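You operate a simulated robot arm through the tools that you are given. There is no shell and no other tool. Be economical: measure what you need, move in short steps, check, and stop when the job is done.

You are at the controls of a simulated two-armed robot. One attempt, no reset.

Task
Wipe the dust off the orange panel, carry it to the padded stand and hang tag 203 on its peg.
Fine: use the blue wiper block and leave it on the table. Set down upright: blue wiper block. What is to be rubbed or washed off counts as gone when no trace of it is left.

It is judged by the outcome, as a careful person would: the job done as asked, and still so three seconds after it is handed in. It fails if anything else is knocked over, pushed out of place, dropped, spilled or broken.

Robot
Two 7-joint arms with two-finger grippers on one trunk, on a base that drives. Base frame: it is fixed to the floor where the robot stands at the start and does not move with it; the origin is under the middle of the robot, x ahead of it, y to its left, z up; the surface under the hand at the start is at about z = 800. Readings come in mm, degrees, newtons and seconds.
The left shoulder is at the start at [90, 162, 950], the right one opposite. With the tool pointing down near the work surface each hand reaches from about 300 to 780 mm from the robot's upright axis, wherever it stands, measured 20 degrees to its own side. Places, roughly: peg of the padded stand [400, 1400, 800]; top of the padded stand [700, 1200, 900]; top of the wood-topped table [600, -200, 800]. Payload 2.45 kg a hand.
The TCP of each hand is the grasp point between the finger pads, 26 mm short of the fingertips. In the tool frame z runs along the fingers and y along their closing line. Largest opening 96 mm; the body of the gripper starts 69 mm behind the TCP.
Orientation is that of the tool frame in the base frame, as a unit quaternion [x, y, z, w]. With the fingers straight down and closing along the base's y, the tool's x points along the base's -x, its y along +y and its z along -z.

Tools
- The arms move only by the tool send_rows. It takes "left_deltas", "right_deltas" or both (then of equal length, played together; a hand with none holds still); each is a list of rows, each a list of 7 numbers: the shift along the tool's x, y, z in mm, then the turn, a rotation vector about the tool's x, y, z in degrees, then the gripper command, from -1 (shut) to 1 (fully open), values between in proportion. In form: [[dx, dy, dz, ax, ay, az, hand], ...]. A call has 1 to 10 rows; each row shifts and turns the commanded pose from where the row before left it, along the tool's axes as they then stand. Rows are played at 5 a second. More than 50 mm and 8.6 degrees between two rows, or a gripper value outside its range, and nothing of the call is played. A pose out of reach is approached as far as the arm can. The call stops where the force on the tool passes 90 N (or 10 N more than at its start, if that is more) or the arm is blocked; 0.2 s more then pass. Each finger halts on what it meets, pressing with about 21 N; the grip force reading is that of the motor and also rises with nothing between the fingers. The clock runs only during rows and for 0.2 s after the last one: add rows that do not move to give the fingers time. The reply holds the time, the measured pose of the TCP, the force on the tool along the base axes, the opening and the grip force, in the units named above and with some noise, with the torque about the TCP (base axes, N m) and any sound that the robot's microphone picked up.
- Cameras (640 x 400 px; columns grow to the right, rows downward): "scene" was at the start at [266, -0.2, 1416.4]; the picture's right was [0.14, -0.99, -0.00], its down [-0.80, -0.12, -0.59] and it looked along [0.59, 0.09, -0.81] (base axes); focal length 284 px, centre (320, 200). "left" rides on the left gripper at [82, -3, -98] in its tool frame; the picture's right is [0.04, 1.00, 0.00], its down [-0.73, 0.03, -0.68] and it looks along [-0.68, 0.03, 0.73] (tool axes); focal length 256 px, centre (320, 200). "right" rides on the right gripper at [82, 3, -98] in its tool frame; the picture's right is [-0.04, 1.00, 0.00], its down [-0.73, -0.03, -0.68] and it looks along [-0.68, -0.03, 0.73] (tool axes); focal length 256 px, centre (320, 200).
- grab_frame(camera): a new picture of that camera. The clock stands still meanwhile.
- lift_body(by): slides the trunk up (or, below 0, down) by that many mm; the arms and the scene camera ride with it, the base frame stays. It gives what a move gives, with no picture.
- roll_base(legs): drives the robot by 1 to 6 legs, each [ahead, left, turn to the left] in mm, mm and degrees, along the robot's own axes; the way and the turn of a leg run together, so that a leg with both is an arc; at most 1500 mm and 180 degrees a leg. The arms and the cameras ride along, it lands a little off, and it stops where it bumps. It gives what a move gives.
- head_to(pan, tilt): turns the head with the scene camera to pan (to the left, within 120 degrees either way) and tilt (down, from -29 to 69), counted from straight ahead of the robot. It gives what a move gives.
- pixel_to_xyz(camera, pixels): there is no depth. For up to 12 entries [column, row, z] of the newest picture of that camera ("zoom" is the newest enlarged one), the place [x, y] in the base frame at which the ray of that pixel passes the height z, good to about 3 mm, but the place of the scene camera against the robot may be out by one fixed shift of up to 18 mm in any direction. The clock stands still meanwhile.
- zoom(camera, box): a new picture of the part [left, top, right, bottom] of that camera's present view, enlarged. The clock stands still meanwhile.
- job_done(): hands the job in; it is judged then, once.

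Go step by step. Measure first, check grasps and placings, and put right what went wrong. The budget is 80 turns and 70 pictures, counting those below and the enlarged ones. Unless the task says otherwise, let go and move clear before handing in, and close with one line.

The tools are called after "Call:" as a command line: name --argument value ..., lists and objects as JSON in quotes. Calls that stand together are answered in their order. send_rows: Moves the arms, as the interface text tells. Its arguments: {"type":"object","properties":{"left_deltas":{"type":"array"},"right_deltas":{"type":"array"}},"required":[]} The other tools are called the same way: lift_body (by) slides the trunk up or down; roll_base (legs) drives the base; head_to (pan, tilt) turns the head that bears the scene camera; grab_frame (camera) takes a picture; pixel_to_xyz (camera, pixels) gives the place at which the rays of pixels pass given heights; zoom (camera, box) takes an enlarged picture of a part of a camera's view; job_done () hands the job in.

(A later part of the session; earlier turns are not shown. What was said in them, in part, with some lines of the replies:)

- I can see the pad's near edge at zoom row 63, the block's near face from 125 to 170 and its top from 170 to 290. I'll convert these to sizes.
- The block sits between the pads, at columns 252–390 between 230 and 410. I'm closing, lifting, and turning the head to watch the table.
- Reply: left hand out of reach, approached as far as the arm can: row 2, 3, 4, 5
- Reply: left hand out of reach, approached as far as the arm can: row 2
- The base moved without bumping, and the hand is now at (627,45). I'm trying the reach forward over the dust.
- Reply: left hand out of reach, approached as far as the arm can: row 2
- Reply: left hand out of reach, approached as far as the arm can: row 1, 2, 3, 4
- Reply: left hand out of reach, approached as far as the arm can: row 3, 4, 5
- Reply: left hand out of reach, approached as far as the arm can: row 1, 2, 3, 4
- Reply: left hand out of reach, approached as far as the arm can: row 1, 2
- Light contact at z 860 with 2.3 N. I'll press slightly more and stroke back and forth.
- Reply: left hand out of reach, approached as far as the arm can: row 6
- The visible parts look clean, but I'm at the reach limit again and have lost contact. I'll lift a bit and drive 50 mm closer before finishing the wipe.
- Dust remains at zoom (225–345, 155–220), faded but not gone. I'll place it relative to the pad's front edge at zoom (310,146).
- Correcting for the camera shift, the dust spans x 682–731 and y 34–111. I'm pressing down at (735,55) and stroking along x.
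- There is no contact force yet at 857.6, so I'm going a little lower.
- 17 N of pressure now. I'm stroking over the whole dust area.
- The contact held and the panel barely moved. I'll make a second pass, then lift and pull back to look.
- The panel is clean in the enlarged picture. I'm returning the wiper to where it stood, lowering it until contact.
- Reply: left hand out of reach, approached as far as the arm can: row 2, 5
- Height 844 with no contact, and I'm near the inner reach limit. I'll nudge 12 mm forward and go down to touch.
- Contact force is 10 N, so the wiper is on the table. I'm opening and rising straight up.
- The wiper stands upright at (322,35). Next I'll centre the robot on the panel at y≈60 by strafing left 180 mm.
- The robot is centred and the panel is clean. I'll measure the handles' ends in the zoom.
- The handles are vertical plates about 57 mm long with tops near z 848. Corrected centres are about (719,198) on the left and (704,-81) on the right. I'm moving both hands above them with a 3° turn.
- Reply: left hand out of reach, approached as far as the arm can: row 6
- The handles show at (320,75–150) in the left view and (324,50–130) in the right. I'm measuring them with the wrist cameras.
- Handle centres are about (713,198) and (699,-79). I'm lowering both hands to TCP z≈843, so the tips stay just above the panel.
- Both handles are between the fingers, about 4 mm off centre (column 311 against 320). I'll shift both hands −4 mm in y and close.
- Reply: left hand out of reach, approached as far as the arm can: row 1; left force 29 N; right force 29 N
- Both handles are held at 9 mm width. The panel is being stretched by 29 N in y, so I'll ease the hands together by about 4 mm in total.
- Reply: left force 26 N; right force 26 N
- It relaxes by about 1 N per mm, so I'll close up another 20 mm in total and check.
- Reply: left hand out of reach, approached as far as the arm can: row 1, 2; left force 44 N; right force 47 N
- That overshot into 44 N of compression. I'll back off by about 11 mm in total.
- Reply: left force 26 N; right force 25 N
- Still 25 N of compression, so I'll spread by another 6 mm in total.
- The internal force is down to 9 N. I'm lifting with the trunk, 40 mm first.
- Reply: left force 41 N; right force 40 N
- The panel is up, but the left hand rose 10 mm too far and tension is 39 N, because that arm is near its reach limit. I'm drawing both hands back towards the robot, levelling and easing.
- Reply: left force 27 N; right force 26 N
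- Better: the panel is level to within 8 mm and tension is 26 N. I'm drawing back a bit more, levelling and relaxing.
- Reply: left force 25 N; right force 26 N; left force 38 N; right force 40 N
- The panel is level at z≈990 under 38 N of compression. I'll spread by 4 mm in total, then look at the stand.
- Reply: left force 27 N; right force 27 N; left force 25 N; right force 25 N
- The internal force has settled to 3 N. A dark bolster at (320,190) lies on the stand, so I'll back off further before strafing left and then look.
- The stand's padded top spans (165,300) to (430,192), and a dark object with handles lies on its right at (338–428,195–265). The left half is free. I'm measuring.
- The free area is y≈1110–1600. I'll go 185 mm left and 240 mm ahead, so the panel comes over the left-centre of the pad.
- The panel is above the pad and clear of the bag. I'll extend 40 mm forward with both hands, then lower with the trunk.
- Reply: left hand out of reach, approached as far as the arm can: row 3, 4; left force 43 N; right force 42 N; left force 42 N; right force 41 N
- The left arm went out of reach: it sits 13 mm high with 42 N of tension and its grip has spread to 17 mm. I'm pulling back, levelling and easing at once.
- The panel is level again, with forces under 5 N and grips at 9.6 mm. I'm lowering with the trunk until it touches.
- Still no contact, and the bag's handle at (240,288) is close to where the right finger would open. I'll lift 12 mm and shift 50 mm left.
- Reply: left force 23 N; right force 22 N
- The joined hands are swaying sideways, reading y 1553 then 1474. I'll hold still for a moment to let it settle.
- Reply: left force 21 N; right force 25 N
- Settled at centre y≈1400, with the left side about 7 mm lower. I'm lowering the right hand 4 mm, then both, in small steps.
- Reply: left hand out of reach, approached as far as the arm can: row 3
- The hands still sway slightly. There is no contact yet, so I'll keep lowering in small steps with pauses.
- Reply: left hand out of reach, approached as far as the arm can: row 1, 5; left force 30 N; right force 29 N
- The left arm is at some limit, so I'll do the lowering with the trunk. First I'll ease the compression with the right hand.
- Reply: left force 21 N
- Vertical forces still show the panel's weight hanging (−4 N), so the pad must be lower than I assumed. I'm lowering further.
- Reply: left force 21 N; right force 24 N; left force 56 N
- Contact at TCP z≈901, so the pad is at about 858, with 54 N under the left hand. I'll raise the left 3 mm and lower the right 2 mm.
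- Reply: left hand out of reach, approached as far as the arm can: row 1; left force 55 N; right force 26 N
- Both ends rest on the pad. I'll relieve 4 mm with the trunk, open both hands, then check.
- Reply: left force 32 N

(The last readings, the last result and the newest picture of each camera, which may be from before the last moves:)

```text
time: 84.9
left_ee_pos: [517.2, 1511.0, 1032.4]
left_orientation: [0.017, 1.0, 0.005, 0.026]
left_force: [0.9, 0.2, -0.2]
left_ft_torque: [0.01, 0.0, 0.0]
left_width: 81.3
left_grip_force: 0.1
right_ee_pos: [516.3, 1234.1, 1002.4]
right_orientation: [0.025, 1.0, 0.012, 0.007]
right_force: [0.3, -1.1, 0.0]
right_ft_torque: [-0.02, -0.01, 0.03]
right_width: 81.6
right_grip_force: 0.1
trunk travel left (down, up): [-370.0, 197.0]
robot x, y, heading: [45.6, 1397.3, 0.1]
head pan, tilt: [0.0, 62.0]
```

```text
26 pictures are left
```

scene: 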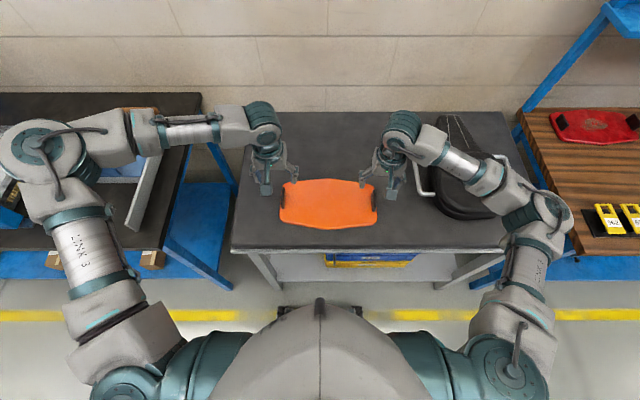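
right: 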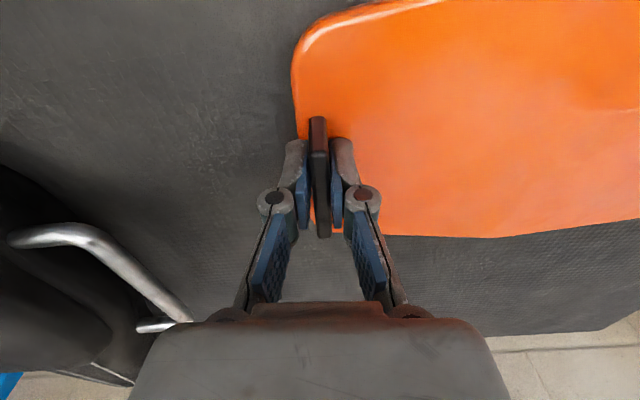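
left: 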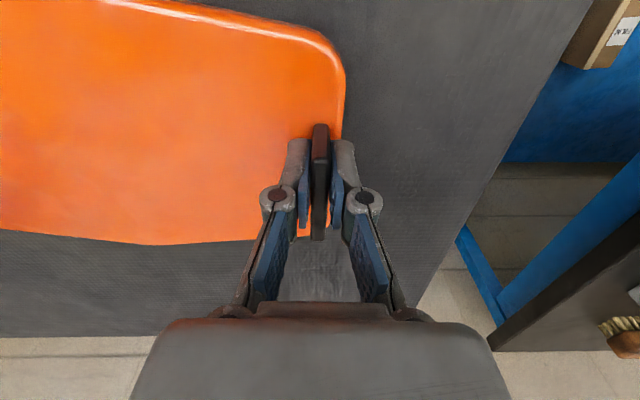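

The panel lies flat on the pad at (328,203). Next is the peg: I'm backing away 450 mm and looking at the stand's front.

Call:
roll_base --legs '[[-450, 0, 0]]'

Call:
head_to --pan 0 --tilt 45

Call:
grab_frame --camera "scene"

Call:
zoom --camera "scene" --box '[200, 180, 440, 330]'

```text
time: 87.6
left_ee_pos: [80.2, 1511.7, 1033.4]
left_orientation: [0.016, 1.0, 0.004, 0.026]
left_force: [-0.8, -0.3, -0.3]
left_ft_torque: [-0.01, 0.0, 0.02]
left_width: 81.7
left_grip_force: 0.1
right_ee_pos: [78.9, 1234.6, 1001.6]
right_orientation: [0.025, 1.0, 0.013, 0.009]
right_force: [-0.1, -1.3, 0.0]
right_ft_torque: [0.02, 0.04, 0.0]
right_width: 81.5
right_grip_force: 0.0
trunk travel left (down, up): [-370.0, 197.0]
robot x, y, heading: [-389.9, 1397.1, 0.0]
head pan, tilt: [0.0, 62.0]
```

```text
time: 88.4
left_ee_pos: [75.0, 1511.4, 1035.4]
left_orientation: [0.017, 0.999, 0.004, 0.029]
left_force: [-0.2, -0.6, 0.3]
left_ft_torque: [0.02, -0.02, 0.0]
left_width: 81.5
left_grip_force: 0.1
right_ee_pos: [73.0, 1235.8, 1005.8]
right_orientation: [0.026, 1.0, 0.012, 0.009]
right_force: [-0.4, -0.4, -0.3]
right_ft_torque: [0.01, 0.01, 0.0]
right_width: 81.7
right_grip_force: 0.0
trunk travel left (down, up): [-370.0, 197.0]
robot x, y, heading: [-390.5, 1398.8, 0.2]
head pan, tilt: [0.0, 45.0]
```

```text
25 pictures are left
```

scene: 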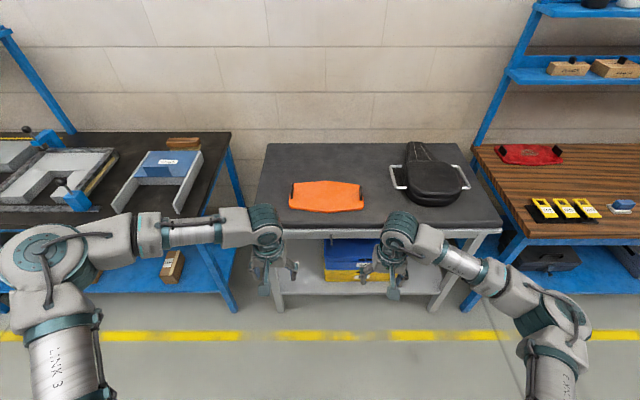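

```text
2.67 times, centred on (320, 255) of scene
```

zoom: 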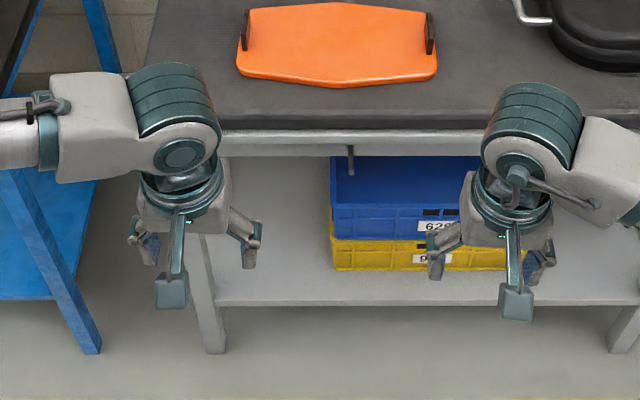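

The panel is in place. The peg shows at zoom (350,145–175), projecting from the stand's front rail. Next I'll fetch tag 203 with the right hand: strafe to y≈500, approach and look.

Call:
roll_base --legs '[[0, -897, 0], [405, 0, 0]]'

Call:
lift_body --by -60

Call:
grab_frame --camera "right"

Call:
grab_frame --camera "scene"

```text
time: 95.2
left_ee_pos: [486.2, 610.6, 1036.3]
left_orientation: [0.016, 0.999, 0.004, 0.029]
left_force: [0.3, 0.4, -0.7]
left_ft_torque: [-0.01, -0.01, -0.02]
left_width: 81.7
left_grip_force: 0.0
right_ee_pos: [485.7, 334.1, 1004.6]
right_orientation: [0.026, 1.0, 0.013, 0.01]
right_force: [0.4, -0.3, 0.1]
right_ft_torque: [0.01, 0.03, -0.02]
right_width: 81.8
right_grip_force: 0.0
trunk travel left (down, up): [-370.0, 197.0]
robot x, y, heading: [24.4, 501.9, -0.3]
head pan, tilt: [0.0, 45.0]
```

```text
time: 96.2
left_ee_pos: [482.5, 607.6, 978.0]
left_orientation: [0.016, 0.999, 0.006, 0.031]
left_force: [-0.3, -0.4, 0.0]
left_ft_torque: [0.01, 0.02, 0.0]
left_width: 81.5
left_grip_force: 0.1
right_ee_pos: [483.3, 330.9, 947.2]
right_orientation: [0.026, 1.0, 0.013, 0.011]
right_force: [-0.1, 0.4, 0.0]
right_ft_torque: [-0.03, 0.01, 0.0]
right_width: 81.7
right_grip_force: 0.1
trunk travel left (down, up): [-310.0, 257.0]
robot x, y, heading: [19.6, 499.8, 0.1]
head pan, tilt: [0.0, 45.0]
```

```text
23 pictures are left
```

right: 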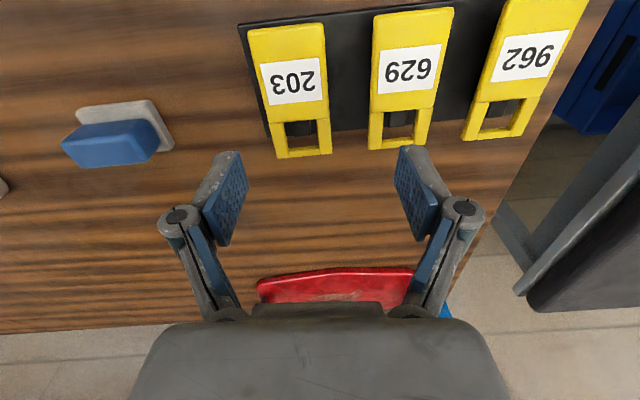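

```text
22 pictures are left
```

scene: 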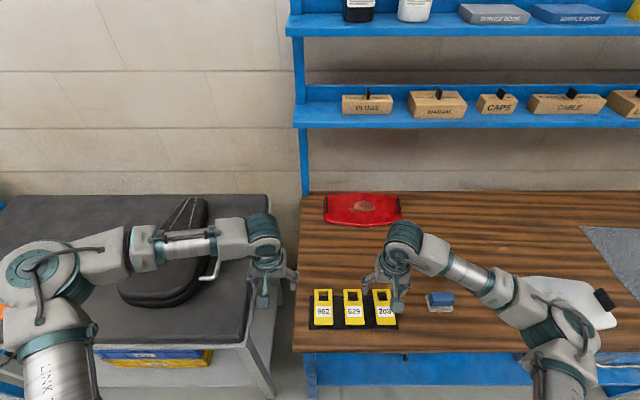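

Tag 203 is seen upside-down at (290,90) in the right view. I'm enlarging it to see how it lies and how thick it is.

Call:
zoom --camera "right" --box '[225, 10, 449, 170]'

Call:
pixel_to_xyz --camera "right" --pixels '[[247, 32, 812], [323, 25, 812], [268, 120, 812], [329, 117, 812], [278, 157, 812], [332, 152, 812], [284, 123, 812], [317, 121, 812], [289, 148, 812], [319, 147, 812], [372, 112, 812], [369, 147, 812]]'

```text
2.50 times, centred on (337, 90) of right
```

zoom: 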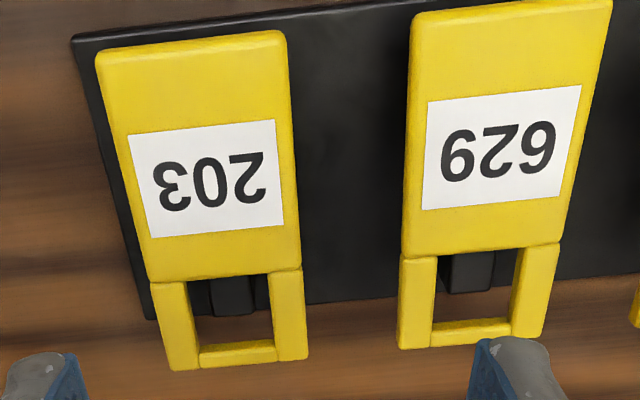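

```text
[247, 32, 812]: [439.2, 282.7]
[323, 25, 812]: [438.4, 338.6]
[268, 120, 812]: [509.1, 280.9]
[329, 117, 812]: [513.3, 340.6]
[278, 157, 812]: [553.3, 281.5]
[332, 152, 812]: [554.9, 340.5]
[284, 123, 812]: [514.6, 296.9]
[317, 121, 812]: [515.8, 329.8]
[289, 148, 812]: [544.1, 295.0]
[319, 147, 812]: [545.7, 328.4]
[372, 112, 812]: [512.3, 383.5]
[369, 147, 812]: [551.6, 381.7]
```

Comparing this with the earlier left-camera view, the tag seems to sit at about z 840. I'll shift the hand 70 mm right and 30 mm down for a second sight line.

Call:
send_rows --right_deltas '[[0, -35, 15, 0, 0, 0, 0.7], [0, -35, 15, 0, 0, 0, 0.7], [0, 0, 0, 0, 0, 0, 0.7], [0, 0, 0, 0, 0, 0, 0.7]]'

Call:
zoom --camera "right" --box '[280, 0, 504, 160]'

```text
time: 97.2
left_ee_pos: [484.1, 610.9, 977.2]
left_orientation: [0.016, 0.999, 0.005, 0.03]
left_force: [0.3, -0.6, -0.2]
left_ft_torque: [-0.04, -0.01, -0.02]
left_width: 81.3
left_grip_force: 0.0
right_ee_pos: [481.4, 265.2, 911.3]
right_orientation: [0.026, 1.0, 0.013, 0.011]
right_force: [-0.4, 0.0, 0.0]
right_ft_torque: [0.0, 0.02, -0.01]
right_width: 81.8
right_grip_force: 0.1
trunk travel left (down, up): [-310.0, 257.0]
robot x, y, heading: [22.6, 499.2, 0.2]
head pan, tilt: [0.0, 45.0]
```

```text
2.50 times, centred on (392, 80) of right
```

zoom: 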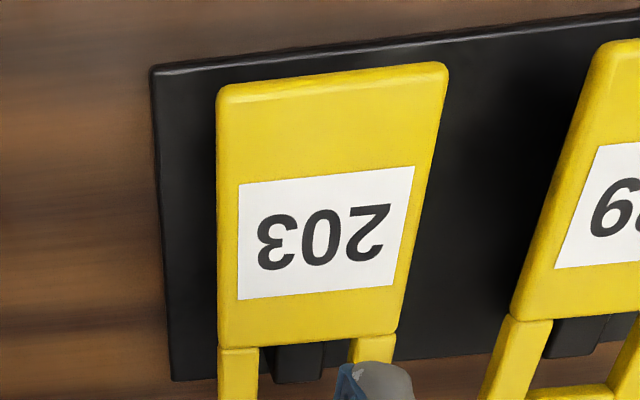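

Call:
pixel_to_xyz --camera "zoom" --pixels '[[219, 347, 812], [397, 330, 812], [219, 347, 840], [397, 330, 840], [217, 95, 812], [447, 70, 812], [217, 95, 840], [447, 70, 840], [170, 380, 800], [152, 70, 805], [511, 315, 812], [511, 315, 840]]'

```text
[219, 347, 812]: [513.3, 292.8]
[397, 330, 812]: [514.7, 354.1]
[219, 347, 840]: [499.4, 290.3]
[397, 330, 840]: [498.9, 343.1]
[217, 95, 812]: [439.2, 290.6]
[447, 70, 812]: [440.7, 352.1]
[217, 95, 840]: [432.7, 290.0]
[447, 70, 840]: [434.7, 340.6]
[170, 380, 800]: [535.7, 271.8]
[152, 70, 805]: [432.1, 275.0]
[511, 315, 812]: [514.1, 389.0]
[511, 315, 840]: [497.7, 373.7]
```

The two sight lines agree: the tag top is at z≈845, x 432–532, y 288–340, with a 31 mm gap to tag 629. I'll grip its sides below the window at (465,314) with the tips only just under it.

Call:
send_rows --right_deltas '[[8, 25, 0, 0, 0, -3, 0.45], [8, 24, 0, 0, 0, 0, 0.45], [0, 0, 0, 0, 0, 0, 0.45], [0, 0, 0, 0, 0, 0, 0.45]]'

Call:
grab_frame --camera "right"

```text
time: 98.2
left_ee_pos: [483.0, 611.8, 978.0]
left_orientation: [0.016, 0.999, 0.005, 0.029]
left_force: [0.3, 0.5, 0.2]
left_ft_torque: [0.01, -0.02, 0.01]
left_width: 81.6
left_grip_force: 0.0
right_ee_pos: [465.6, 316.2, 912.5]
right_orientation: [-0.001, 1.0, 0.012, 0.012]
right_force: [-0.1, 0.6, -0.5]
right_ft_torque: [0.0, -0.01, 0.01]
right_width: 69.5
right_grip_force: 0.0
trunk travel left (down, up): [-310.0, 257.0]
robot x, y, heading: [21.6, 502.8, 0.1]
head pan, tilt: [0.0, 45.0]
```

```text
19 pictures are left
```

right: 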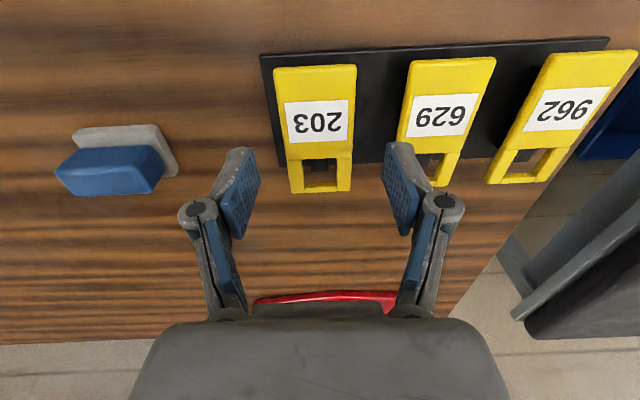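

The tag is centred between the fingers at column 318. I'm descending 61 mm and looking once before closing.

Call:
send_rows --right_deltas '[[0, 0, 20, 0, 0, 0, 0.45], [0, 0, 20, 0, 0, 0, 0.45], [0, 0, 21, 0, 0, 0, 0.45], [0, 0, 0, 0, 0, 0, 0.45]]'

Call:
grab_frame --camera "right"

```text
time: 99.2
left_ee_pos: [483.4, 610.6, 977.0]
left_orientation: [0.017, 0.999, 0.005, 0.029]
left_force: [0.3, 0.0, -0.3]
left_ft_torque: [0.04, -0.03, -0.01]
left_width: 81.5
left_grip_force: 0.0
right_ee_pos: [467.0, 314.7, 853.7]
right_orientation: [0.001, 1.0, 0.012, 0.013]
right_force: [-0.4, 0.0, -0.1]
right_ft_torque: [-0.06, -0.02, 0.0]
right_width: 69.8
right_grip_force: 0.0
trunk travel left (down, up): [-310.0, 257.0]
robot x, y, heading: [19.8, 496.5, -0.1]
head pan, tilt: [0.0, 45.0]
```

```text
18 pictures are left
```

right: 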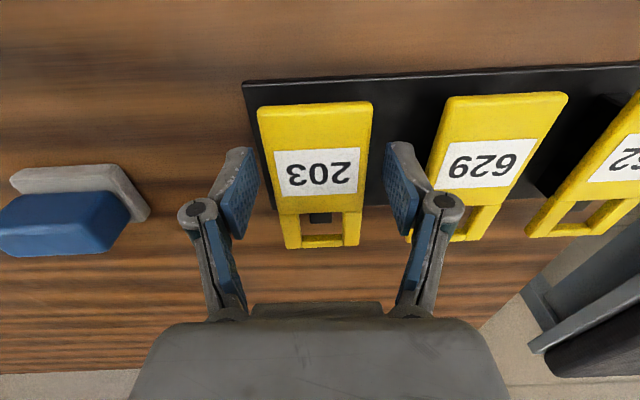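

The tag lies between the pads. I'm going 5 mm lower, then closing.

Call:
send_rows --right_deltas '[[0, 0, 5, 0, 0, 0, 0.45], [0, 0, 0, 0, 0, 0, 0], [0, 0, 0, 0, 0, 0, -0.5], [0, 0, 0, 0, 0, 0, -1], [0, 0, 0, 0, 0, 0, -1], [0, 0, 0, 0, 0, 0, -1]]'

Call:
send_rows --right_deltas '[[0, 0, -20, 0, 0, 0, -1], [0, 0, -40, 0, 0, 0, -1], [0, 0, -40, 0, 0, 0, -1], [0, 0, 0, 0, 0, 0, -1]]'

Call:
grab_frame --camera "right"

```text
time: 100.6
left_ee_pos: [483.5, 610.7, 977.1]
left_orientation: [0.016, 0.999, 0.005, 0.031]
left_force: [-0.5, -0.7, 0.4]
left_ft_torque: [-0.02, 0.02, 0.01]
left_width: 81.6
left_grip_force: 0.1
right_ee_pos: [467.8, 317.0, 849.3]
right_orientation: [-0.001, 1.0, 0.012, 0.011]
right_force: [0.8, 0.7, 1.6]
right_ft_torque: [-0.05, 0.0, 0.02]
right_width: 50.3
right_grip_force: 21.3
trunk travel left (down, up): [-310.0, 257.0]
robot x, y, heading: [22.4, 496.2, 0.1]
head pan, tilt: [0.0, 45.0]
```

```text
time: 101.6
left_ee_pos: [483.6, 610.7, 976.9]
left_orientation: [0.016, 0.999, 0.005, 0.029]
left_force: [0.2, -0.2, 0.4]
left_ft_torque: [0.01, 0.0, -0.02]
left_width: 81.5
left_grip_force: 0.0
right_ee_pos: [464.9, 312.7, 948.6]
right_orientation: [0.0, 1.0, 0.013, 0.011]
right_force: [-0.3, 0.7, 0.0]
right_ft_torque: [-0.01, 0.01, 0.0]
right_width: 50.4
right_grip_force: 20.9
trunk travel left (down, up): [-310.0, 257.0]
robot x, y, heading: [20.0, 499.8, 0.2]
head pan, tilt: [0.0, 45.0]
```

```text
17 pictures are left
```

right: 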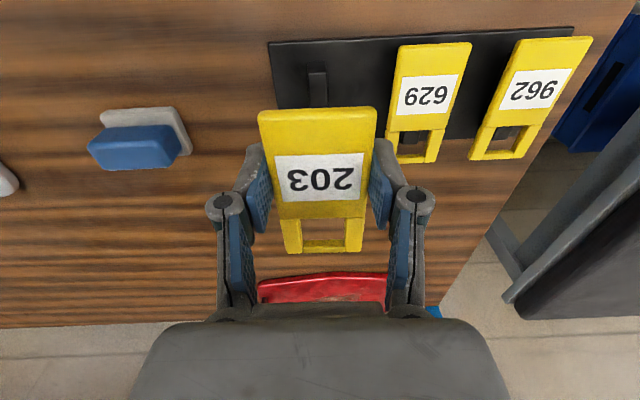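

Tag 203 is held firmly, 50 mm wide at 21 N, with its window free. I'm carrying it to the stand: back off, strafe left, lower the trunk and view the peg.

Call:
roll_base --legs '[[-360, 0, 0], [0, 1035, 0]]'

Call:
lift_body --by -150

Call:
head_to --pan -10 --tilt 40

Call:
grab_frame --camera "scene"

Call:
grab_frame --camera "right"

```text
time: 108.9
left_ee_pos: [119.7, 1647.2, 977.2]
left_orientation: [0.016, 0.999, 0.005, 0.031]
left_force: [-0.2, 0.8, 0.3]
left_ft_torque: [0.01, 0.03, -0.01]
left_width: 81.6
left_grip_force: 0.0
right_ee_pos: [102.1, 1351.0, 948.0]
right_orientation: [-0.001, 1.0, 0.013, 0.011]
right_force: [-0.2, -0.4, -1.4]
right_ft_torque: [-0.03, 0.0, -0.03]
right_width: 50.4
right_grip_force: 21.7
trunk travel left (down, up): [-310.0, 257.0]
robot x, y, heading: [-340.6, 1536.0, 0.1]
head pan, tilt: [0.0, 45.0]
```

```text
time: 110.7
left_ee_pos: [115.1, 1647.6, 830.3]
left_orientation: [0.015, 0.999, 0.004, 0.033]
left_force: [-0.5, 0.1, 0.7]
left_ft_torque: [0.0, -0.01, -0.02]
left_width: 81.4
left_grip_force: 0.1
right_ee_pos: [97.4, 1351.2, 801.7]
right_orientation: [-0.002, 1.0, 0.013, 0.014]
right_force: [-0.2, 0.3, -0.9]
right_ft_torque: [0.0, 0.02, -0.02]
right_width: 50.0
right_grip_force: 21.3
trunk travel left (down, up): [-160.0, 407.0]
robot x, y, heading: [-342.8, 1534.3, -0.1]
head pan, tilt: [0.0, 45.0]
```

```text
time: 111.4
left_ee_pos: [116.7, 1649.1, 829.4]
left_orientation: [0.016, 0.999, 0.004, 0.031]
left_force: [0.0, -0.1, -0.4]
left_ft_torque: [-0.01, -0.01, 0.02]
left_width: 81.5
left_grip_force: 0.2
right_ee_pos: [98.8, 1351.0, 801.3]
right_orientation: [-0.001, 1.0, 0.012, 0.012]
right_force: [0.0, -0.1, -0.2]
right_ft_torque: [0.0, 0.0, 0.0]
right_width: 50.3
right_grip_force: 21.3
trunk travel left (down, up): [-160.0, 407.0]
robot x, y, heading: [-340.7, 1532.8, 0.1]
head pan, tilt: [-10.0, 40.0]
```

```text
16 pictures are left
```

scene: 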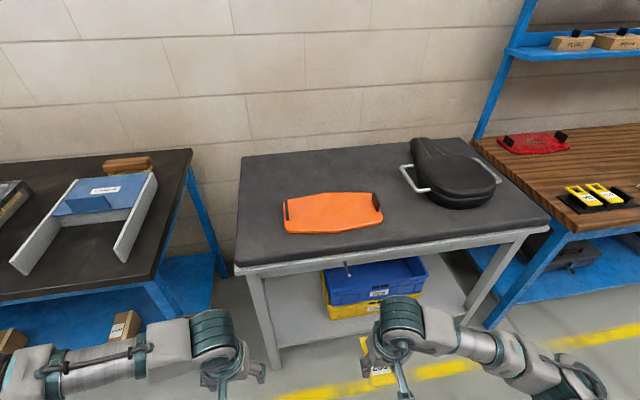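

```text
15 pictures are left
```

right: 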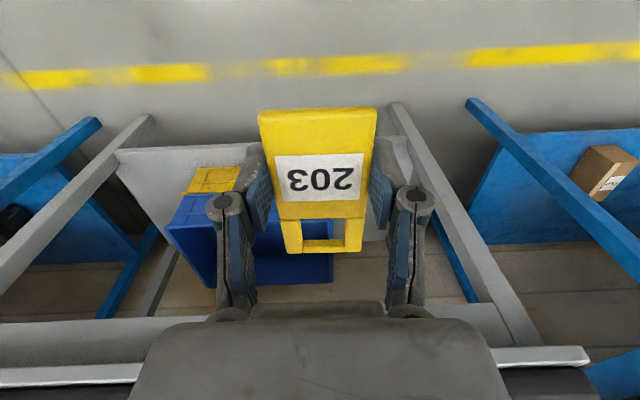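

The peg shows at about (348,270) in the scene view. I'm enlarging it and measuring.

Call:
zoom --camera "scene" --box '[300, 235, 400, 298]'

```text
6.35 times, centred on (350, 266) of scene
```

zoom: 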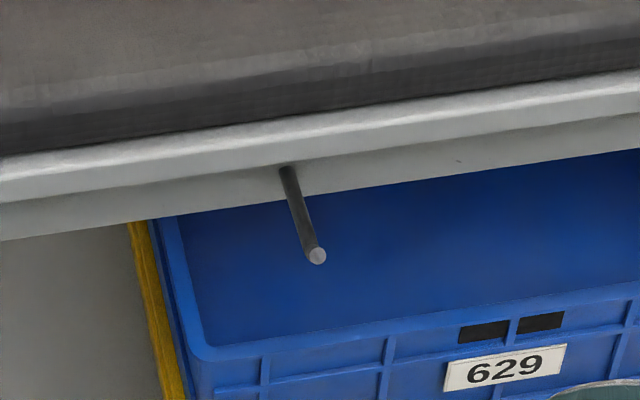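

Peg base at zoom (286,170) and tip at (317,256), about 9 mm thick. I'm computing positions at plausible heights, with the right hand's knuckle as a check.

Call:
pixel_to_xyz --camera "zoom" --pixels '[[286, 170, 780], [286, 170, 800], [286, 170, 820], [317, 256, 780], [317, 256, 800], [317, 256, 820], [286, 85, 858], [286, 125, 830]]'

Call:
pixel_to_xyz --camera "right" --pixels '[[70, 378, 815], [70, 368, 815], [540, 350, 815], [70, 378, 800]]'

```text
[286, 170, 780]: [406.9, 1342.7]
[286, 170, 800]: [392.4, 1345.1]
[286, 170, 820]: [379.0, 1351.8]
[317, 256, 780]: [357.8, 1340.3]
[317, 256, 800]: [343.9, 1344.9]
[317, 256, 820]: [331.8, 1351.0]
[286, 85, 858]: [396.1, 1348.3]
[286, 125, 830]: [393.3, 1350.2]
```

```text
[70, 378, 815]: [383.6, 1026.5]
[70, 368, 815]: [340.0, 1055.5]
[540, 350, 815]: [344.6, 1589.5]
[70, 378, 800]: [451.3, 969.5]
```

Peg y≈1345–1357. I'll take a second sight line from the left wrist camera, where the peg should show near (65,317).

Call:
zoom --camera "left" --box '[0, 270, 160, 370]'

```text
4.00 times, centred on (80, 320) of left
```

zoom: 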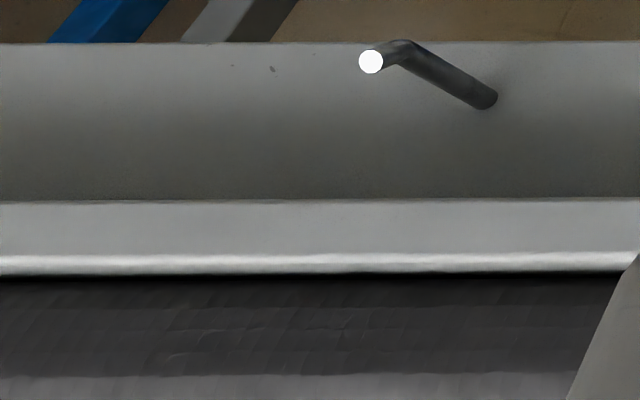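

The peg has an upturned lip: base at zoom (490,98), bend at (400,45) and tip at (370,62), where image-down is world-up. I'm converting at several heights.

Call:
pixel_to_xyz --camera "zoom" --pixels '[[490, 98, 770], [490, 98, 790], [490, 98, 810], [370, 62, 780], [370, 62, 800], [370, 62, 820], [400, 48, 770], [400, 48, 790], [400, 48, 800]]'

```text
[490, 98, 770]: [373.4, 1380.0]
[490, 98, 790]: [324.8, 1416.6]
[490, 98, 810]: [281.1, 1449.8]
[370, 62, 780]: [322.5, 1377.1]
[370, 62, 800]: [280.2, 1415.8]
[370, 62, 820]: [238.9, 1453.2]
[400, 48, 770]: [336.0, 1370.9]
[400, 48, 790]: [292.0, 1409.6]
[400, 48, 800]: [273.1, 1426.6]
```

Combining both views, the peg is horizontal at z≈758 and y≈1353, from x≈404 out to about 355, with a lip up to about 772 at x≈348. I'm pitching the right hand 85° to point forward while advancing 150 mm, still well short of the peg.

Call:
send_rows --right_deltas '[[-15, 0, 1, 0.7, -8.5, 0, -1], [-14.6, 0, 3.3, 0.7, -8.5, 0, -1], [-14, 0, 5.4, 0, -8.5, 0, -1], [-13, 0, 7.5, 0, -8.5, 0, -1], [-11.8, 0, 9.2, 0, -8.5, 0, -1], [-10.2, 0, 11, 0, -8.5, 0, -1], [-8.6, 0, 12.3, 0, -8.5, 0, -1], [-6.6, 0, 13.5, 0, -8.5, 0, -1], [-4.6, 0, 14.3, 0, -8.5, 0, -1], [-2.3, 0, 14.8, 0, -8.5, 0, -1]]'

Call:
grab_frame --camera "scene"

```text
time: 113.6
left_ee_pos: [115.4, 1648.1, 828.7]
left_orientation: [0.016, 0.999, 0.005, 0.031]
left_force: [-0.5, 0.2, -0.2]
left_ft_torque: [-0.03, 0.0, -0.02]
left_width: 81.9
left_grip_force: 0.0
right_ee_pos: [199.8, 1351.3, 796.9]
right_orientation: [0.001, 0.874, 0.0, 0.487]
right_force: [0.1, -0.4, 0.6]
right_ft_torque: [0.02, -0.02, 0.03]
right_width: 50.6
right_grip_force: 21.1
right hand out of reach, approached as far as the arm can: row 7, 8, 9, 10
trunk travel left (down, up): [-160.0, 407.0]
robot x, y, heading: [-344.3, 1535.8, 0.1]
head pan, tilt: [-10.0, 40.0]
```

```text
12 pictures are left
```

scene: 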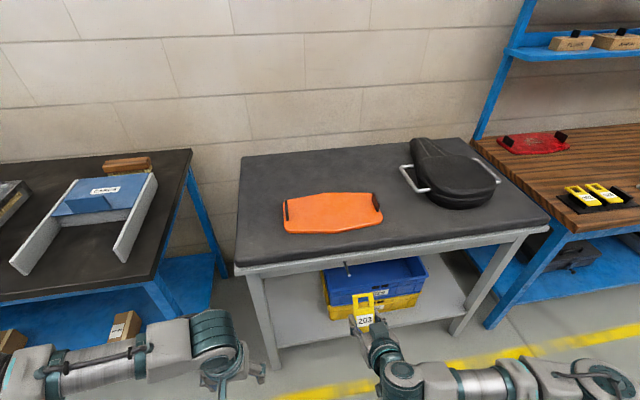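

The pitch stopped at 58°, limited by the wrist. Lowering the shoulder should help, so I'll drop the trunk 140 mm and continue pitching while raising the hand.

Call:
lift_body --by -140

Call:
send_rows --right_deltas '[[-13, 0, -8, 0, -5, 0, -1], [-13, 0, -7, 0, -5, 0, -1], [-13, 0, -5, 0, -6, 0, -1], [-14, 0, -3, 0, -6, 0, -1], [-10, 0, 0, 0, -6, 0, -1], [0, 0, 0, 0, -4, 0, -1], [0, 0, 0, 0, 0, 0, -1]]'

```text
time: 115.3
left_ee_pos: [115.0, 1647.8, 689.9]
left_orientation: [0.015, 0.999, 0.005, 0.032]
left_force: [0.0, 0.4, 0.3]
left_ft_torque: [0.01, -0.05, 0.02]
left_width: 82.1
left_grip_force: 0.1
right_ee_pos: [198.8, 1351.9, 643.7]
right_orientation: [0.001, 0.881, 0.0, 0.473]
right_force: [-0.6, 0.1, -0.3]
right_ft_torque: [0.01, 0.02, -0.02]
right_width: 50.3
right_grip_force: 20.8
trunk travel left (down, up): [-20.0, 547.0]
robot x, y, heading: [-339.9, 1533.2, 0.1]
head pan, tilt: [-10.0, 40.0]
```

```text
time: 116.9
left_ee_pos: [115.3, 1647.4, 689.1]
left_orientation: [0.015, 0.999, 0.005, 0.032]
left_force: [-0.3, 0.2, 0.3]
left_ft_torque: [-0.01, 0.01, 0.0]
left_width: 81.6
left_grip_force: 0.1
right_ee_pos: [199.5, 1350.9, 641.6]
right_orientation: [0.001, 0.881, 0.0, 0.472]
right_force: [0.1, 0.1, -0.6]
right_ft_torque: [0.01, 0.0, -0.01]
right_width: 50.3
right_grip_force: 20.7
right hand out of reach, approached as far as the arm can: row 1, 2, 3, 4, 5, 6
trunk travel left (down, up): [-20.0, 547.0]
robot x, y, heading: [-343.1, 1535.3, 0.0]
head pan, tilt: [-10.0, 40.0]
```

It's stuck even with pure pitch. I'll raise and retract first to free the wrist, then try a small pitch.

Call:
send_rows --right_deltas '[[-7.6, 0, -17.6, 0, 0, 0, -1], [-7.6, 0, -17.6, 0, 0, 0, -1], [-7.6, 0, -17.6, 0, 0, 0, -1], [-7.6, 0, -17.6, 0, 0, 0, -1], [-7.6, 0, -17.6, 0, 0, 0, -1], [0, 0, 0, 0, -5, 0, -1], [0, 0, 0, 0, -5, 0, -1], [0, 0, 0, 0, -5, 0, -1], [0, 0, 0, 0, 0, 0, -1]]'

```text
time: 118.9
left_ee_pos: [116.2, 1647.4, 689.9]
left_orientation: [0.016, 0.999, 0.005, 0.031]
left_force: [0.5, -0.2, -0.5]
left_ft_torque: [0.0, 0.01, 0.0]
left_width: 81.8
left_grip_force: 0.0
right_ee_pos: [223.0, 1368.1, 708.9]
right_orientation: [0.001, 0.837, 0.0, 0.547]
right_force: [0.9, 0.1, -0.5]
right_ft_torque: [-0.01, 0.02, 0.01]
right_width: 50.4
right_grip_force: 20.7
right hand out of reach, approached as far as the arm can: row 1, 2, 3, 4, 5, 6, 7, 8
trunk travel left (down, up): [-20.0, 547.0]
robot x, y, heading: [-345.2, 1535.4, 0.2]
head pan, tilt: [-10.0, 40.0]
5 turns are left
```

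The hand gained pitch to 66° as it drifted forward, up and inward. With few turns left, I'll follow that direction while pitching on, and view both pictures.

Call:
send_rows --right_deltas '[[-3, 3, 7.4, 0, -3, 0, -1], [-3, 3, 7.4, 0, -3, 0, -1], [-2.5, 3, 7.6, 0, -3, 0, -1], [-2.5, 3, 7.6, 0, -3, 0, -1], [-2, 3, 7.7, 0, -3, 0, -1], [-2, 3, 7.8, 0, -3, 0, -1], [-1.5, 0, 7.8, 0, -3, 0, -1], [-1, 0, 7.9, 0, -3, 0, -1], [0, 0, 0, 0, 0, 0, -1]]'

Call:
zoom --camera "scene" --box '[270, 220, 430, 320]'

Call:
grab_frame --camera "right"

```text
time: 120.9
left_ee_pos: [115.8, 1649.1, 688.1]
left_orientation: [0.016, 0.999, 0.005, 0.032]
left_force: [0.3, -0.3, 0.0]
left_ft_torque: [-0.03, 0.02, -0.03]
left_width: 81.4
left_grip_force: 0.0
right_ee_pos: [267.9, 1452.3, 738.8]
right_orientation: [0.002, 0.706, -0.003, 0.708]
right_force: [0.4, 0.2, 0.1]
right_ft_torque: [0.03, 0.01, 0.0]
right_width: 50.6
right_grip_force: 21.4
right hand out of reach, approached as far as the arm can: row 1, 2, 3, 4, 5, 6, 7, 8
trunk travel left (down, up): [-20.0, 547.0]
robot x, y, heading: [-345.0, 1534.4, 0.3]
head pan, tilt: [-10.0, 40.0]
```

```text
4.00 times, centred on (350, 270) of scene
```

zoom: 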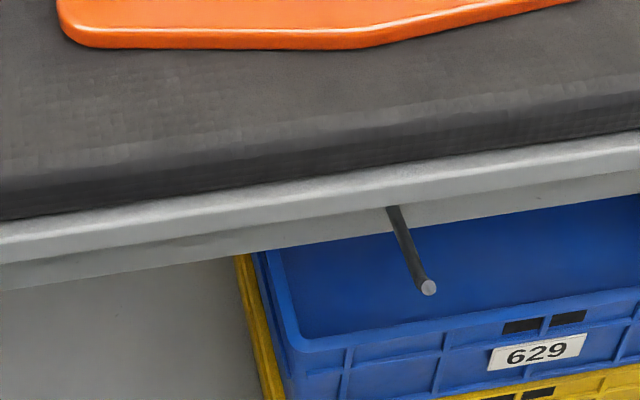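

```text
10 pictures are left
4 turns are left
```

right: 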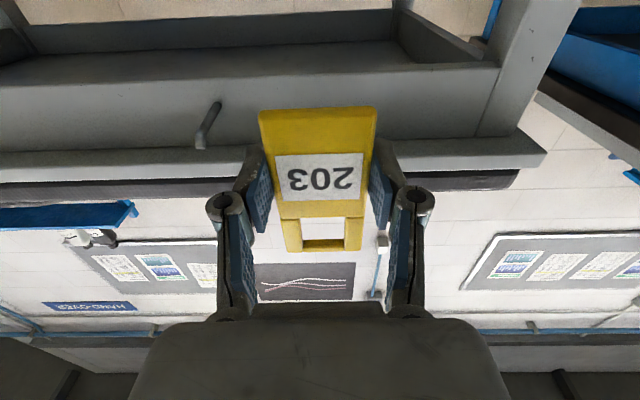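

The pitch is now exactly 90°, with the TCP at (268,1452,739). The window centre is 44 mm above the TCP, and the peg resolves to y≈1352 with z 748–767 including the lip. I'm aligning by base and trunk, stopping about 30 mm short of the lip to check.

Call:
lift_body --by -19

Call:
roll_base --legs '[[0, -100, 0], [40, 0, 0]]'

Call:
send_rows --right_deltas '[[3, 0, 0, 0, 0, 0, -1], [3, 0, 0, 0, 0, 0, -1], [0, 0, 0, 0, 0, 0, -1], [0, 0, 0, 0, 0, 0, -1]]'

Call:
grab_frame --camera "right"

Call:
zoom --camera "right" --box '[240, 80, 400, 260]'

Call:
head_to --pan -18 --tilt 45

Call:
zoom --camera "scene" --box '[240, 170, 400, 270]'

```text
time: 121.5
left_ee_pos: [115.1, 1649.5, 671.7]
left_orientation: [0.015, 0.999, 0.004, 0.033]
left_force: [0.2, 1.0, 0.3]
left_ft_torque: [0.0, 0.0, 0.01]
left_width: 81.6
left_grip_force: 0.1
right_ee_pos: [266.7, 1451.3, 721.6]
right_orientation: [0.001, 0.704, -0.001, 0.71]
right_force: [-0.1, 0.1, -0.6]
right_ft_torque: [0.01, 0.08, 0.01]
right_width: 50.6
right_grip_force: 21.0
trunk travel left (down, up): [-1.0, 566.0]
robot x, y, heading: [-342.8, 1538.7, 0.2]
head pan, tilt: [-10.0, 40.0]
```

```text
time: 123.1
left_ee_pos: [157.2, 1539.8, 669.8]
left_orientation: [0.017, 0.999, 0.008, 0.029]
left_force: [0.6, -0.7, -0.3]
left_ft_torque: [0.01, -0.02, -0.03]
left_width: 81.3
left_grip_force: 0.1
right_ee_pos: [307.6, 1341.8, 717.8]
right_orientation: [0.004, 0.706, 0.001, 0.708]
right_force: [0.3, -0.8, -1.1]
right_ft_torque: [0.01, -0.03, 0.02]
right_width: 50.5
right_grip_force: 20.5
trunk travel left (down, up): [-1.0, 566.0]
robot x, y, heading: [-301.1, 1430.6, -0.2]
head pan, tilt: [-10.0, 40.0]
```

```text
time: 124.1
left_ee_pos: [151.6, 1571.7, 669.0]
left_orientation: [0.015, 0.999, -0.011, 0.033]
left_force: [-0.5, 0.9, -0.2]
left_ft_torque: [-0.15, 0.03, -0.01]
left_width: 81.4
left_grip_force: 0.0
right_ee_pos: [302.4, 1376.5, 719.6]
right_orientation: [-0.01, 0.703, -0.011, 0.711]
right_force: [0.9, 1.3, -0.9]
right_ft_torque: [0.02, -0.01, -0.11]
right_width: 50.7
right_grip_force: 20.8
trunk travel left (down, up): [-1.0, 566.0]
robot x, y, heading: [-305.8, 1442.1, -0.1]
head pan, tilt: [-10.0, 40.0]
```

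```text
9 pictures are left
```

right: 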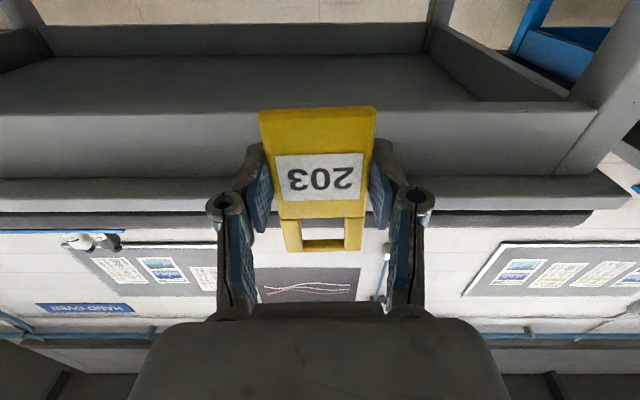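

```text
2.22 times, centred on (320, 170) of right
```

zoom: 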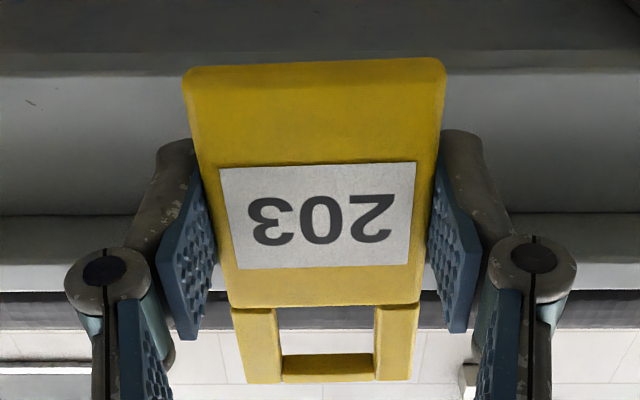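

```text
time: 124.8
left_ee_pos: [151.9, 1567.8, 669.9]
left_orientation: [0.015, 0.999, -0.008, 0.035]
left_force: [-1.0, 1.0, -0.6]
left_ft_torque: [-0.05, 0.01, 0.0]
left_width: 81.5
left_grip_force: 0.1
right_ee_pos: [302.9, 1371.5, 718.1]
right_orientation: [-0.008, 0.703, -0.01, 0.711]
right_force: [-0.8, 0.7, -0.3]
right_ft_torque: [0.02, 0.01, -0.05]
right_width: 50.2
right_grip_force: 20.6
trunk travel left (down, up): [-1.0, 566.0]
robot x, y, heading: [-301.2, 1437.9, 0.0]
head pan, tilt: [-18.0, 45.0]
```

```text
4.00 times, centred on (320, 220) of scene
3 turns are left
```

zoom: 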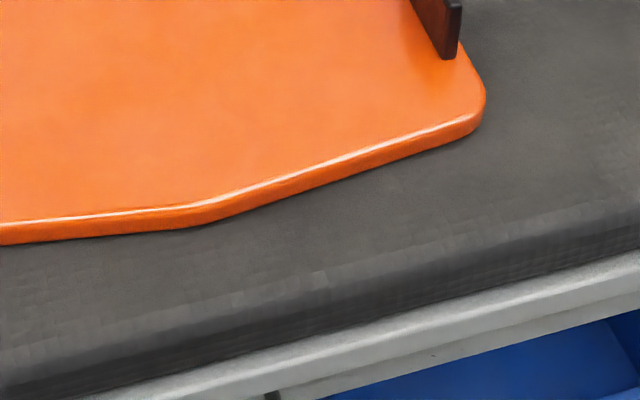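

The peg is hidden behind the tag in the right view, which fits the alignment. The base is still swaying after the strafe (y 1342 to 1376), so I'll let it settle for 4 s and take a settled reading with a closer scene view.

Call:
send_rows --right_deltas '[[0, 0, 0, 0, 0, 0, -1], [0, 0, 0, 0, 0, 0, -1], [0, 0, 0, 0, 0, 0, -1], [0, 0, 0, 0, 0, 0, -1], [0, 0, 0, 0, 0, 0, -1], [0, 0, 0, 0, 0, 0, -1], [0, 0, 0, 0, 0, 0, -1], [0, 0, 0, 0, 0, 0, -1], [0, 0, 0, 0, 0, 0, -1], [0, 0, 0, 0, 0, 0, -1]]'

Call:
send_rows --right_deltas '[[0, 0, 0, 0, 0, 0, -1], [0, 0, 0, 0, 0, 0, -1], [0, 0, 0, 0, 0, 0, -1], [0, 0, 0, 0, 0, 0, -1], [0, 0, 0, 0, 0, 0, -1], [0, 0, 0, 0, 0, 0, -1], [0, 0, 0, 0, 0, 0, -1], [0, 0, 0, 0, 0, 0, -1], [0, 0, 0, 0, 0, 0, -1], [0, 0, 0, 0, 0, 0, -1]]'

Call:
zoom --camera "scene" --box '[240, 240, 400, 340]'

Call:
pixel_to_xyz --camera "zoom" --pixels '[[300, 100, 760], [300, 200, 760], [400, 100, 760], [400, 200, 760], [300, 100, 780], [300, 200, 780], [200, 200, 760], [300, 300, 760]]'

Call:
zoom --camera "right" --box '[240, 160, 400, 260]'

```text
time: 127.0
left_ee_pos: [152.8, 1554.5, 670.9]
left_orientation: [0.017, 0.999, 0.0, 0.034]
left_force: [-0.6, -0.2, 0.2]
left_ft_torque: [0.0, -0.04, 0.0]
left_width: 81.6
left_grip_force: 0.1
right_ee_pos: [302.6, 1356.4, 718.5]
right_orientation: [-0.002, 0.704, -0.006, 0.711]
right_force: [-0.4, -0.3, 0.9]
right_ft_torque: [0.0, -0.05, -0.02]
right_width: 50.4
right_grip_force: 21.0
trunk travel left (down, up): [-1.0, 566.0]
robot x, y, heading: [-301.3, 1432.6, -0.2]
head pan, tilt: [-18.0, 45.0]
```

```text
time: 129.2
left_ee_pos: [152.7, 1553.0, 672.1]
left_orientation: [0.018, 0.999, 0.0, 0.034]
left_force: [0.9, -0.7, 0.0]
left_ft_torque: [-0.01, -0.01, 0.01]
left_width: 82.0
left_grip_force: 0.1
right_ee_pos: [302.5, 1355.5, 718.3]
right_orientation: [-0.002, 0.704, -0.006, 0.711]
right_force: [0.4, -0.5, -1.0]
right_ft_torque: [-0.03, 0.01, 0.04]
right_width: 50.5
right_grip_force: 20.7
trunk travel left (down, up): [-1.0, 566.0]
robot x, y, heading: [-303.1, 1430.4, 0.0]
head pan, tilt: [-18.0, 45.0]
```

```text
4.00 times, centred on (320, 290) of scene
```

zoom: 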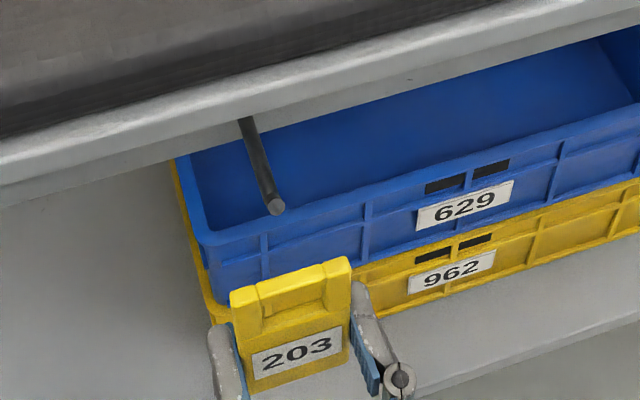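

```text
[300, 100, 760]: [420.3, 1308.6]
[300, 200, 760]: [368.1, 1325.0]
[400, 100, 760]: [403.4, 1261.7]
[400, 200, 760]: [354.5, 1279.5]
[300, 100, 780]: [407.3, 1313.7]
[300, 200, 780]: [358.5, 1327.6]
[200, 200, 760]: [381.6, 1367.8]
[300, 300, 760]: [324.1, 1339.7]
```

```text
4.00 times, centred on (320, 210) of right
2 turns are left
```

zoom: 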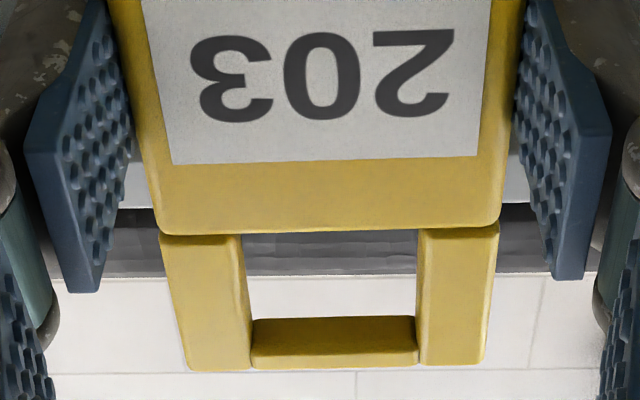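

Settled at TCP (302.5,1355.5,718.3). In this view the peg tip at zoom (276,207) and the window at (293,303) put the peg about 5 mm to my right, with the heights matching to within 2–3 mm. I'm correcting, letting it settle, then driving 62 mm ahead so the window passes over the lip.

Call:
lift_body --by -1

Call:
roll_base --legs '[[0, -5, 0]]'

Call:
send_rows --right_deltas '[[2, 0, 0, 0, 0, 0, -1], [0, 0, 0, 0, 0, 0, -1], [0, 0, 0, 0, 0, 0, -1], [0, 0, 0, 0, 0, 0, -1], [0, 0, 0, 0, 0, 0, -1], [0, 0, 0, 0, 0, 0, -1], [0, 0, 0, 0, 0, 0, -1], [0, 0, 0, 0, 0, 0, -1], [0, 0, 0, 0, 0, 0, -1], [0, 0, 0, 0, 0, 0, -1]]'

Call:
roll_base --legs '[[62, 0, 0]]'

Call:
send_rows --right_deltas '[[0, 0, 0, 0, 0, 0, -1], [0, 0, 0, 0, 0, 0, -1], [0, 0, 0, 0, 0, 0, -1], [0, 0, 0, 0, 0, 0, -1], [0, 0, 0, 0, 0, 0, -1], [0, 0, 0, 0, 0, 0, -1]]'

Call:
zoom --camera "scene" --box '[240, 220, 400, 320]'

Call:
zoom --camera "right" --box '[240, 160, 400, 260]'

```text
time: 129.7
left_ee_pos: [152.6, 1552.3, 670.2]
left_orientation: [0.018, 0.999, -0.001, 0.034]
left_force: [-0.3, 0.1, -0.3]
left_ft_torque: [-0.03, 0.0, 0.02]
left_width: 81.5
left_grip_force: 0.1
right_ee_pos: [303.2, 1356.3, 717.2]
right_orientation: [-0.002, 0.703, -0.006, 0.711]
right_force: [-0.3, 0.3, -0.9]
right_ft_torque: [-0.01, 0.01, -0.03]
right_width: 50.3
right_grip_force: 21.1
trunk travel left (down, up): [0.0, 567.0]
robot x, y, heading: [-301.6, 1430.1, -0.0]
head pan, tilt: [-18.0, 45.0]
```

```text
time: 130.5
left_ee_pos: [152.7, 1548.0, 669.4]
left_orientation: [0.017, 0.999, -0.001, 0.034]
left_force: [0.4, 0.1, 0.6]
left_ft_torque: [0.01, 0.03, -0.03]
left_width: 81.7
left_grip_force: 0.1
right_ee_pos: [303.2, 1349.9, 716.6]
right_orientation: [-0.002, 0.703, -0.006, 0.711]
right_force: [0.2, -1.4, -0.4]
right_ft_torque: [0.0, -0.02, 0.05]
right_width: 50.1
right_grip_force: 20.5
trunk travel left (down, up): [0.0, 567.0]
robot x, y, heading: [-301.6, 1429.6, 0.0]
head pan, tilt: [-18.0, 45.0]
```

```text
time: 132.7
left_ee_pos: [147.4, 1547.9, 672.3]
left_orientation: [0.017, 0.999, -0.001, 0.037]
left_force: [0.5, 0.9, -0.3]
left_ft_torque: [-0.02, -0.04, -0.01]
left_width: 81.5
left_grip_force: 0.1
right_ee_pos: [298.2, 1350.4, 719.3]
right_orientation: [-0.003, 0.701, -0.006, 0.713]
right_force: [-0.5, -0.5, -0.8]
right_ft_torque: [0.0, 0.02, 0.02]
right_width: 50.6
right_grip_force: 20.9
trunk travel left (down, up): [0.0, 567.0]
robot x, y, heading: [-303.9, 1428.1, 0.1]
head pan, tilt: [-18.0, 45.0]
```

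```text
time: 133.6
left_ee_pos: [210.6, 1549.3, 671.6]
left_orientation: [0.018, 0.999, -0.001, 0.037]
left_force: [0.2, 0.4, -0.2]
left_ft_torque: [0.01, 0.01, 0.02]
left_width: 81.4
left_grip_force: 0.1
right_ee_pos: [361.0, 1350.9, 717.7]
right_orientation: [-0.001, 0.702, -0.007, 0.712]
right_force: [1.2, -0.1, -0.4]
right_ft_torque: [0.0, -0.03, -0.01]
right_width: 50.3
right_grip_force: 21.2
trunk travel left (down, up): [0.0, 567.0]
robot x, y, heading: [-241.2, 1429.9, -0.0]
head pan, tilt: [-18.0, 45.0]
```

```text
time: 135.0
left_ee_pos: [205.5, 1548.5, 675.6]
left_orientation: [0.016, 0.999, -0.001, 0.04]
left_force: [0.6, 0.4, -0.3]
left_ft_torque: [0.05, 0.02, 0.01]
left_width: 81.8
left_grip_force: 0.0
right_ee_pos: [355.7, 1350.8, 723.0]
right_orientation: [-0.002, 0.699, -0.007, 0.715]
right_force: [-0.5, 0.7, -1.0]
right_ft_torque: [0.01, 0.02, -0.01]
right_width: 50.5
right_grip_force: 20.7
trunk travel left (down, up): [0.0, 567.0]
robot x, y, heading: [-239.4, 1427.2, 0.1]
head pan, tilt: [-18.0, 45.0]
```

```text
4.00 times, centred on (320, 270) of scene
```

zoom: 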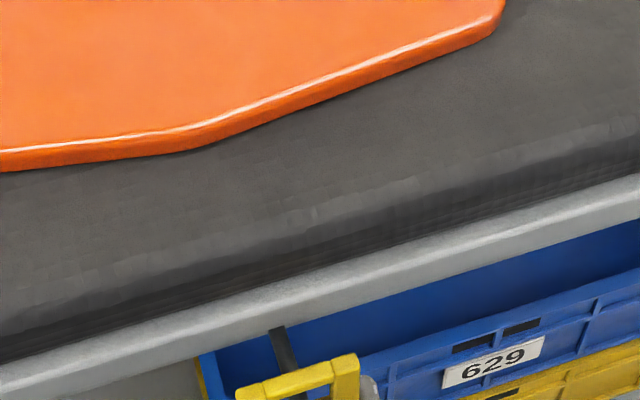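

```text
4.00 times, centred on (320, 210) of right
1 turns are left
```

zoom: 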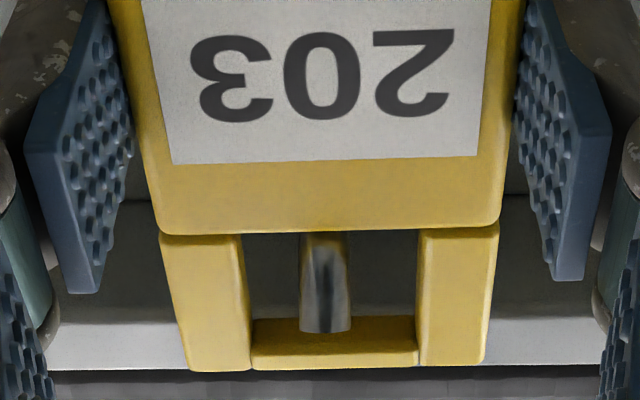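

The peg passes through the window: in the right view it shows at zoom (325,235–330) in front of the top bar. In this last turn I'll go 9 mm deeper, lower so the bar rests on the peg, open, wait, back straight out and hand in.

Call:
roll_base --legs '[[9, 0, 0]]'

Call:
send_rows --right_deltas '[[2, 0, 0, 0, 0, 0, -1], [2, 0, 0, 0, 0, 0, -1], [2, 0, 0, 0, 0, 0, -1], [2, 0, 0, 0, 0, 0, -1], [2, 0, 0, 0, 0, 0, -1], [0, 0, 0, 0, 0, 0, -1], [0, 0, 0, 0, 0, 0, -1]]'

Call:
send_rows --right_deltas '[[0, 0, 0, 0, 0, 0, 0.2], [0, 0, 0, 0, 0, 0, 0.5], [0, 0, 0, 0, 0, 0, 0.5], [0, 0, 0, 0, 0, 0, 0.5], [0, 0, 0, 0, 0, 0, 0.5], [0, 0, 0, 0, 0, 0, 0.5], [0, 0, 0, 0, 0, 0, 0.5]]'

Call:
roll_base --legs '[[-250, 0, 0]]'

Call:
job_done

```text
time: 135.8
left_ee_pos: [215.8, 1549.0, 676.1]
left_orientation: [0.017, 0.999, -0.001, 0.04]
left_force: [-0.1, 1.1, -0.7]
left_ft_torque: [-0.02, 0.01, -0.03]
left_width: 81.8
left_grip_force: 0.1
right_ee_pos: [364.2, 1350.5, 722.3]
right_orientation: [-0.002, 0.699, -0.006, 0.715]
right_force: [-0.1, -0.5, -1.0]
right_ft_torque: [0.0, 0.01, -0.01]
right_width: 50.3
right_grip_force: 20.8
trunk travel left (down, up): [0.0, 567.0]
robot x, y, heading: [-232.8, 1428.8, -0.0]
head pan, tilt: [-18.0, 45.0]
```

```text
time: 137.4
left_ee_pos: [212.0, 1548.1, 679.2]
left_orientation: [0.017, 0.999, -0.001, 0.043]
left_force: [0.8, -0.6, -0.7]
left_ft_torque: [0.02, -0.03, 0.0]
left_width: 81.6
left_grip_force: 0.0
right_ee_pos: [362.0, 1350.5, 715.5]
right_orientation: [-0.003, 0.697, -0.006, 0.717]
right_force: [-1.0, -1.0, -0.3]
right_ft_torque: [0.0, 0.01, -0.02]
right_width: 50.2
right_grip_force: 21.5
trunk travel left (down, up): [0.0, 567.0]
robot x, y, heading: [-235.5, 1429.2, -0.4]
head pan, tilt: [-18.0, 45.0]
```

```text
time: 139.0
left_ee_pos: [211.0, 1547.9, 679.3]
left_orientation: [0.017, 0.999, -0.002, 0.043]
left_force: [0.0, 0.0, 0.1]
left_ft_torque: [0.0, 0.01, 0.02]
left_width: 82.0
left_grip_force: 0.1
right_ee_pos: [360.6, 1351.0, 717.6]
right_orientation: [-0.002, 0.697, -0.006, 0.717]
right_force: [0.0, 0.8, -0.4]
right_ft_torque: [0.01, 0.02, -0.03]
right_width: 71.9
right_grip_force: 0.1
trunk travel left (down, up): [0.0, 567.0]
robot x, y, heading: [-232.3, 1427.2, -0.1]
head pan, tilt: [-18.0, 45.0]
```

```text
time: 140.8
left_ee_pos: [-38.9, 1548.3, 679.2]
left_orientation: [0.017, 0.999, 0.0, 0.044]
left_force: [0.1, -1.1, -0.3]
left_ft_torque: [0.01, -0.01, -0.01]
left_width: 81.4
left_grip_force: 0.0
right_ee_pos: [109.4, 1349.8, 717.3]
right_orientation: [-0.003, 0.695, -0.006, 0.719]
right_force: [0.2, -0.1, 0.0]
right_ft_torque: [0.0, 0.02, -0.01]
right_width: 72.0
right_grip_force: 0.1
trunk travel left (down, up): [0.0, 567.0]
robot x, y, heading: [-478.4, 1428.6, -0.4]
head pan, tilt: [-18.0, 45.0]
```

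```text
The job is handed in.
```

I wiped the orange panel clean and set it on the padded stand, stood the blue wiper upright on the table, and released tag 203 on the peg; the turns ran out before I could take a picture confirming that the tag hangs.
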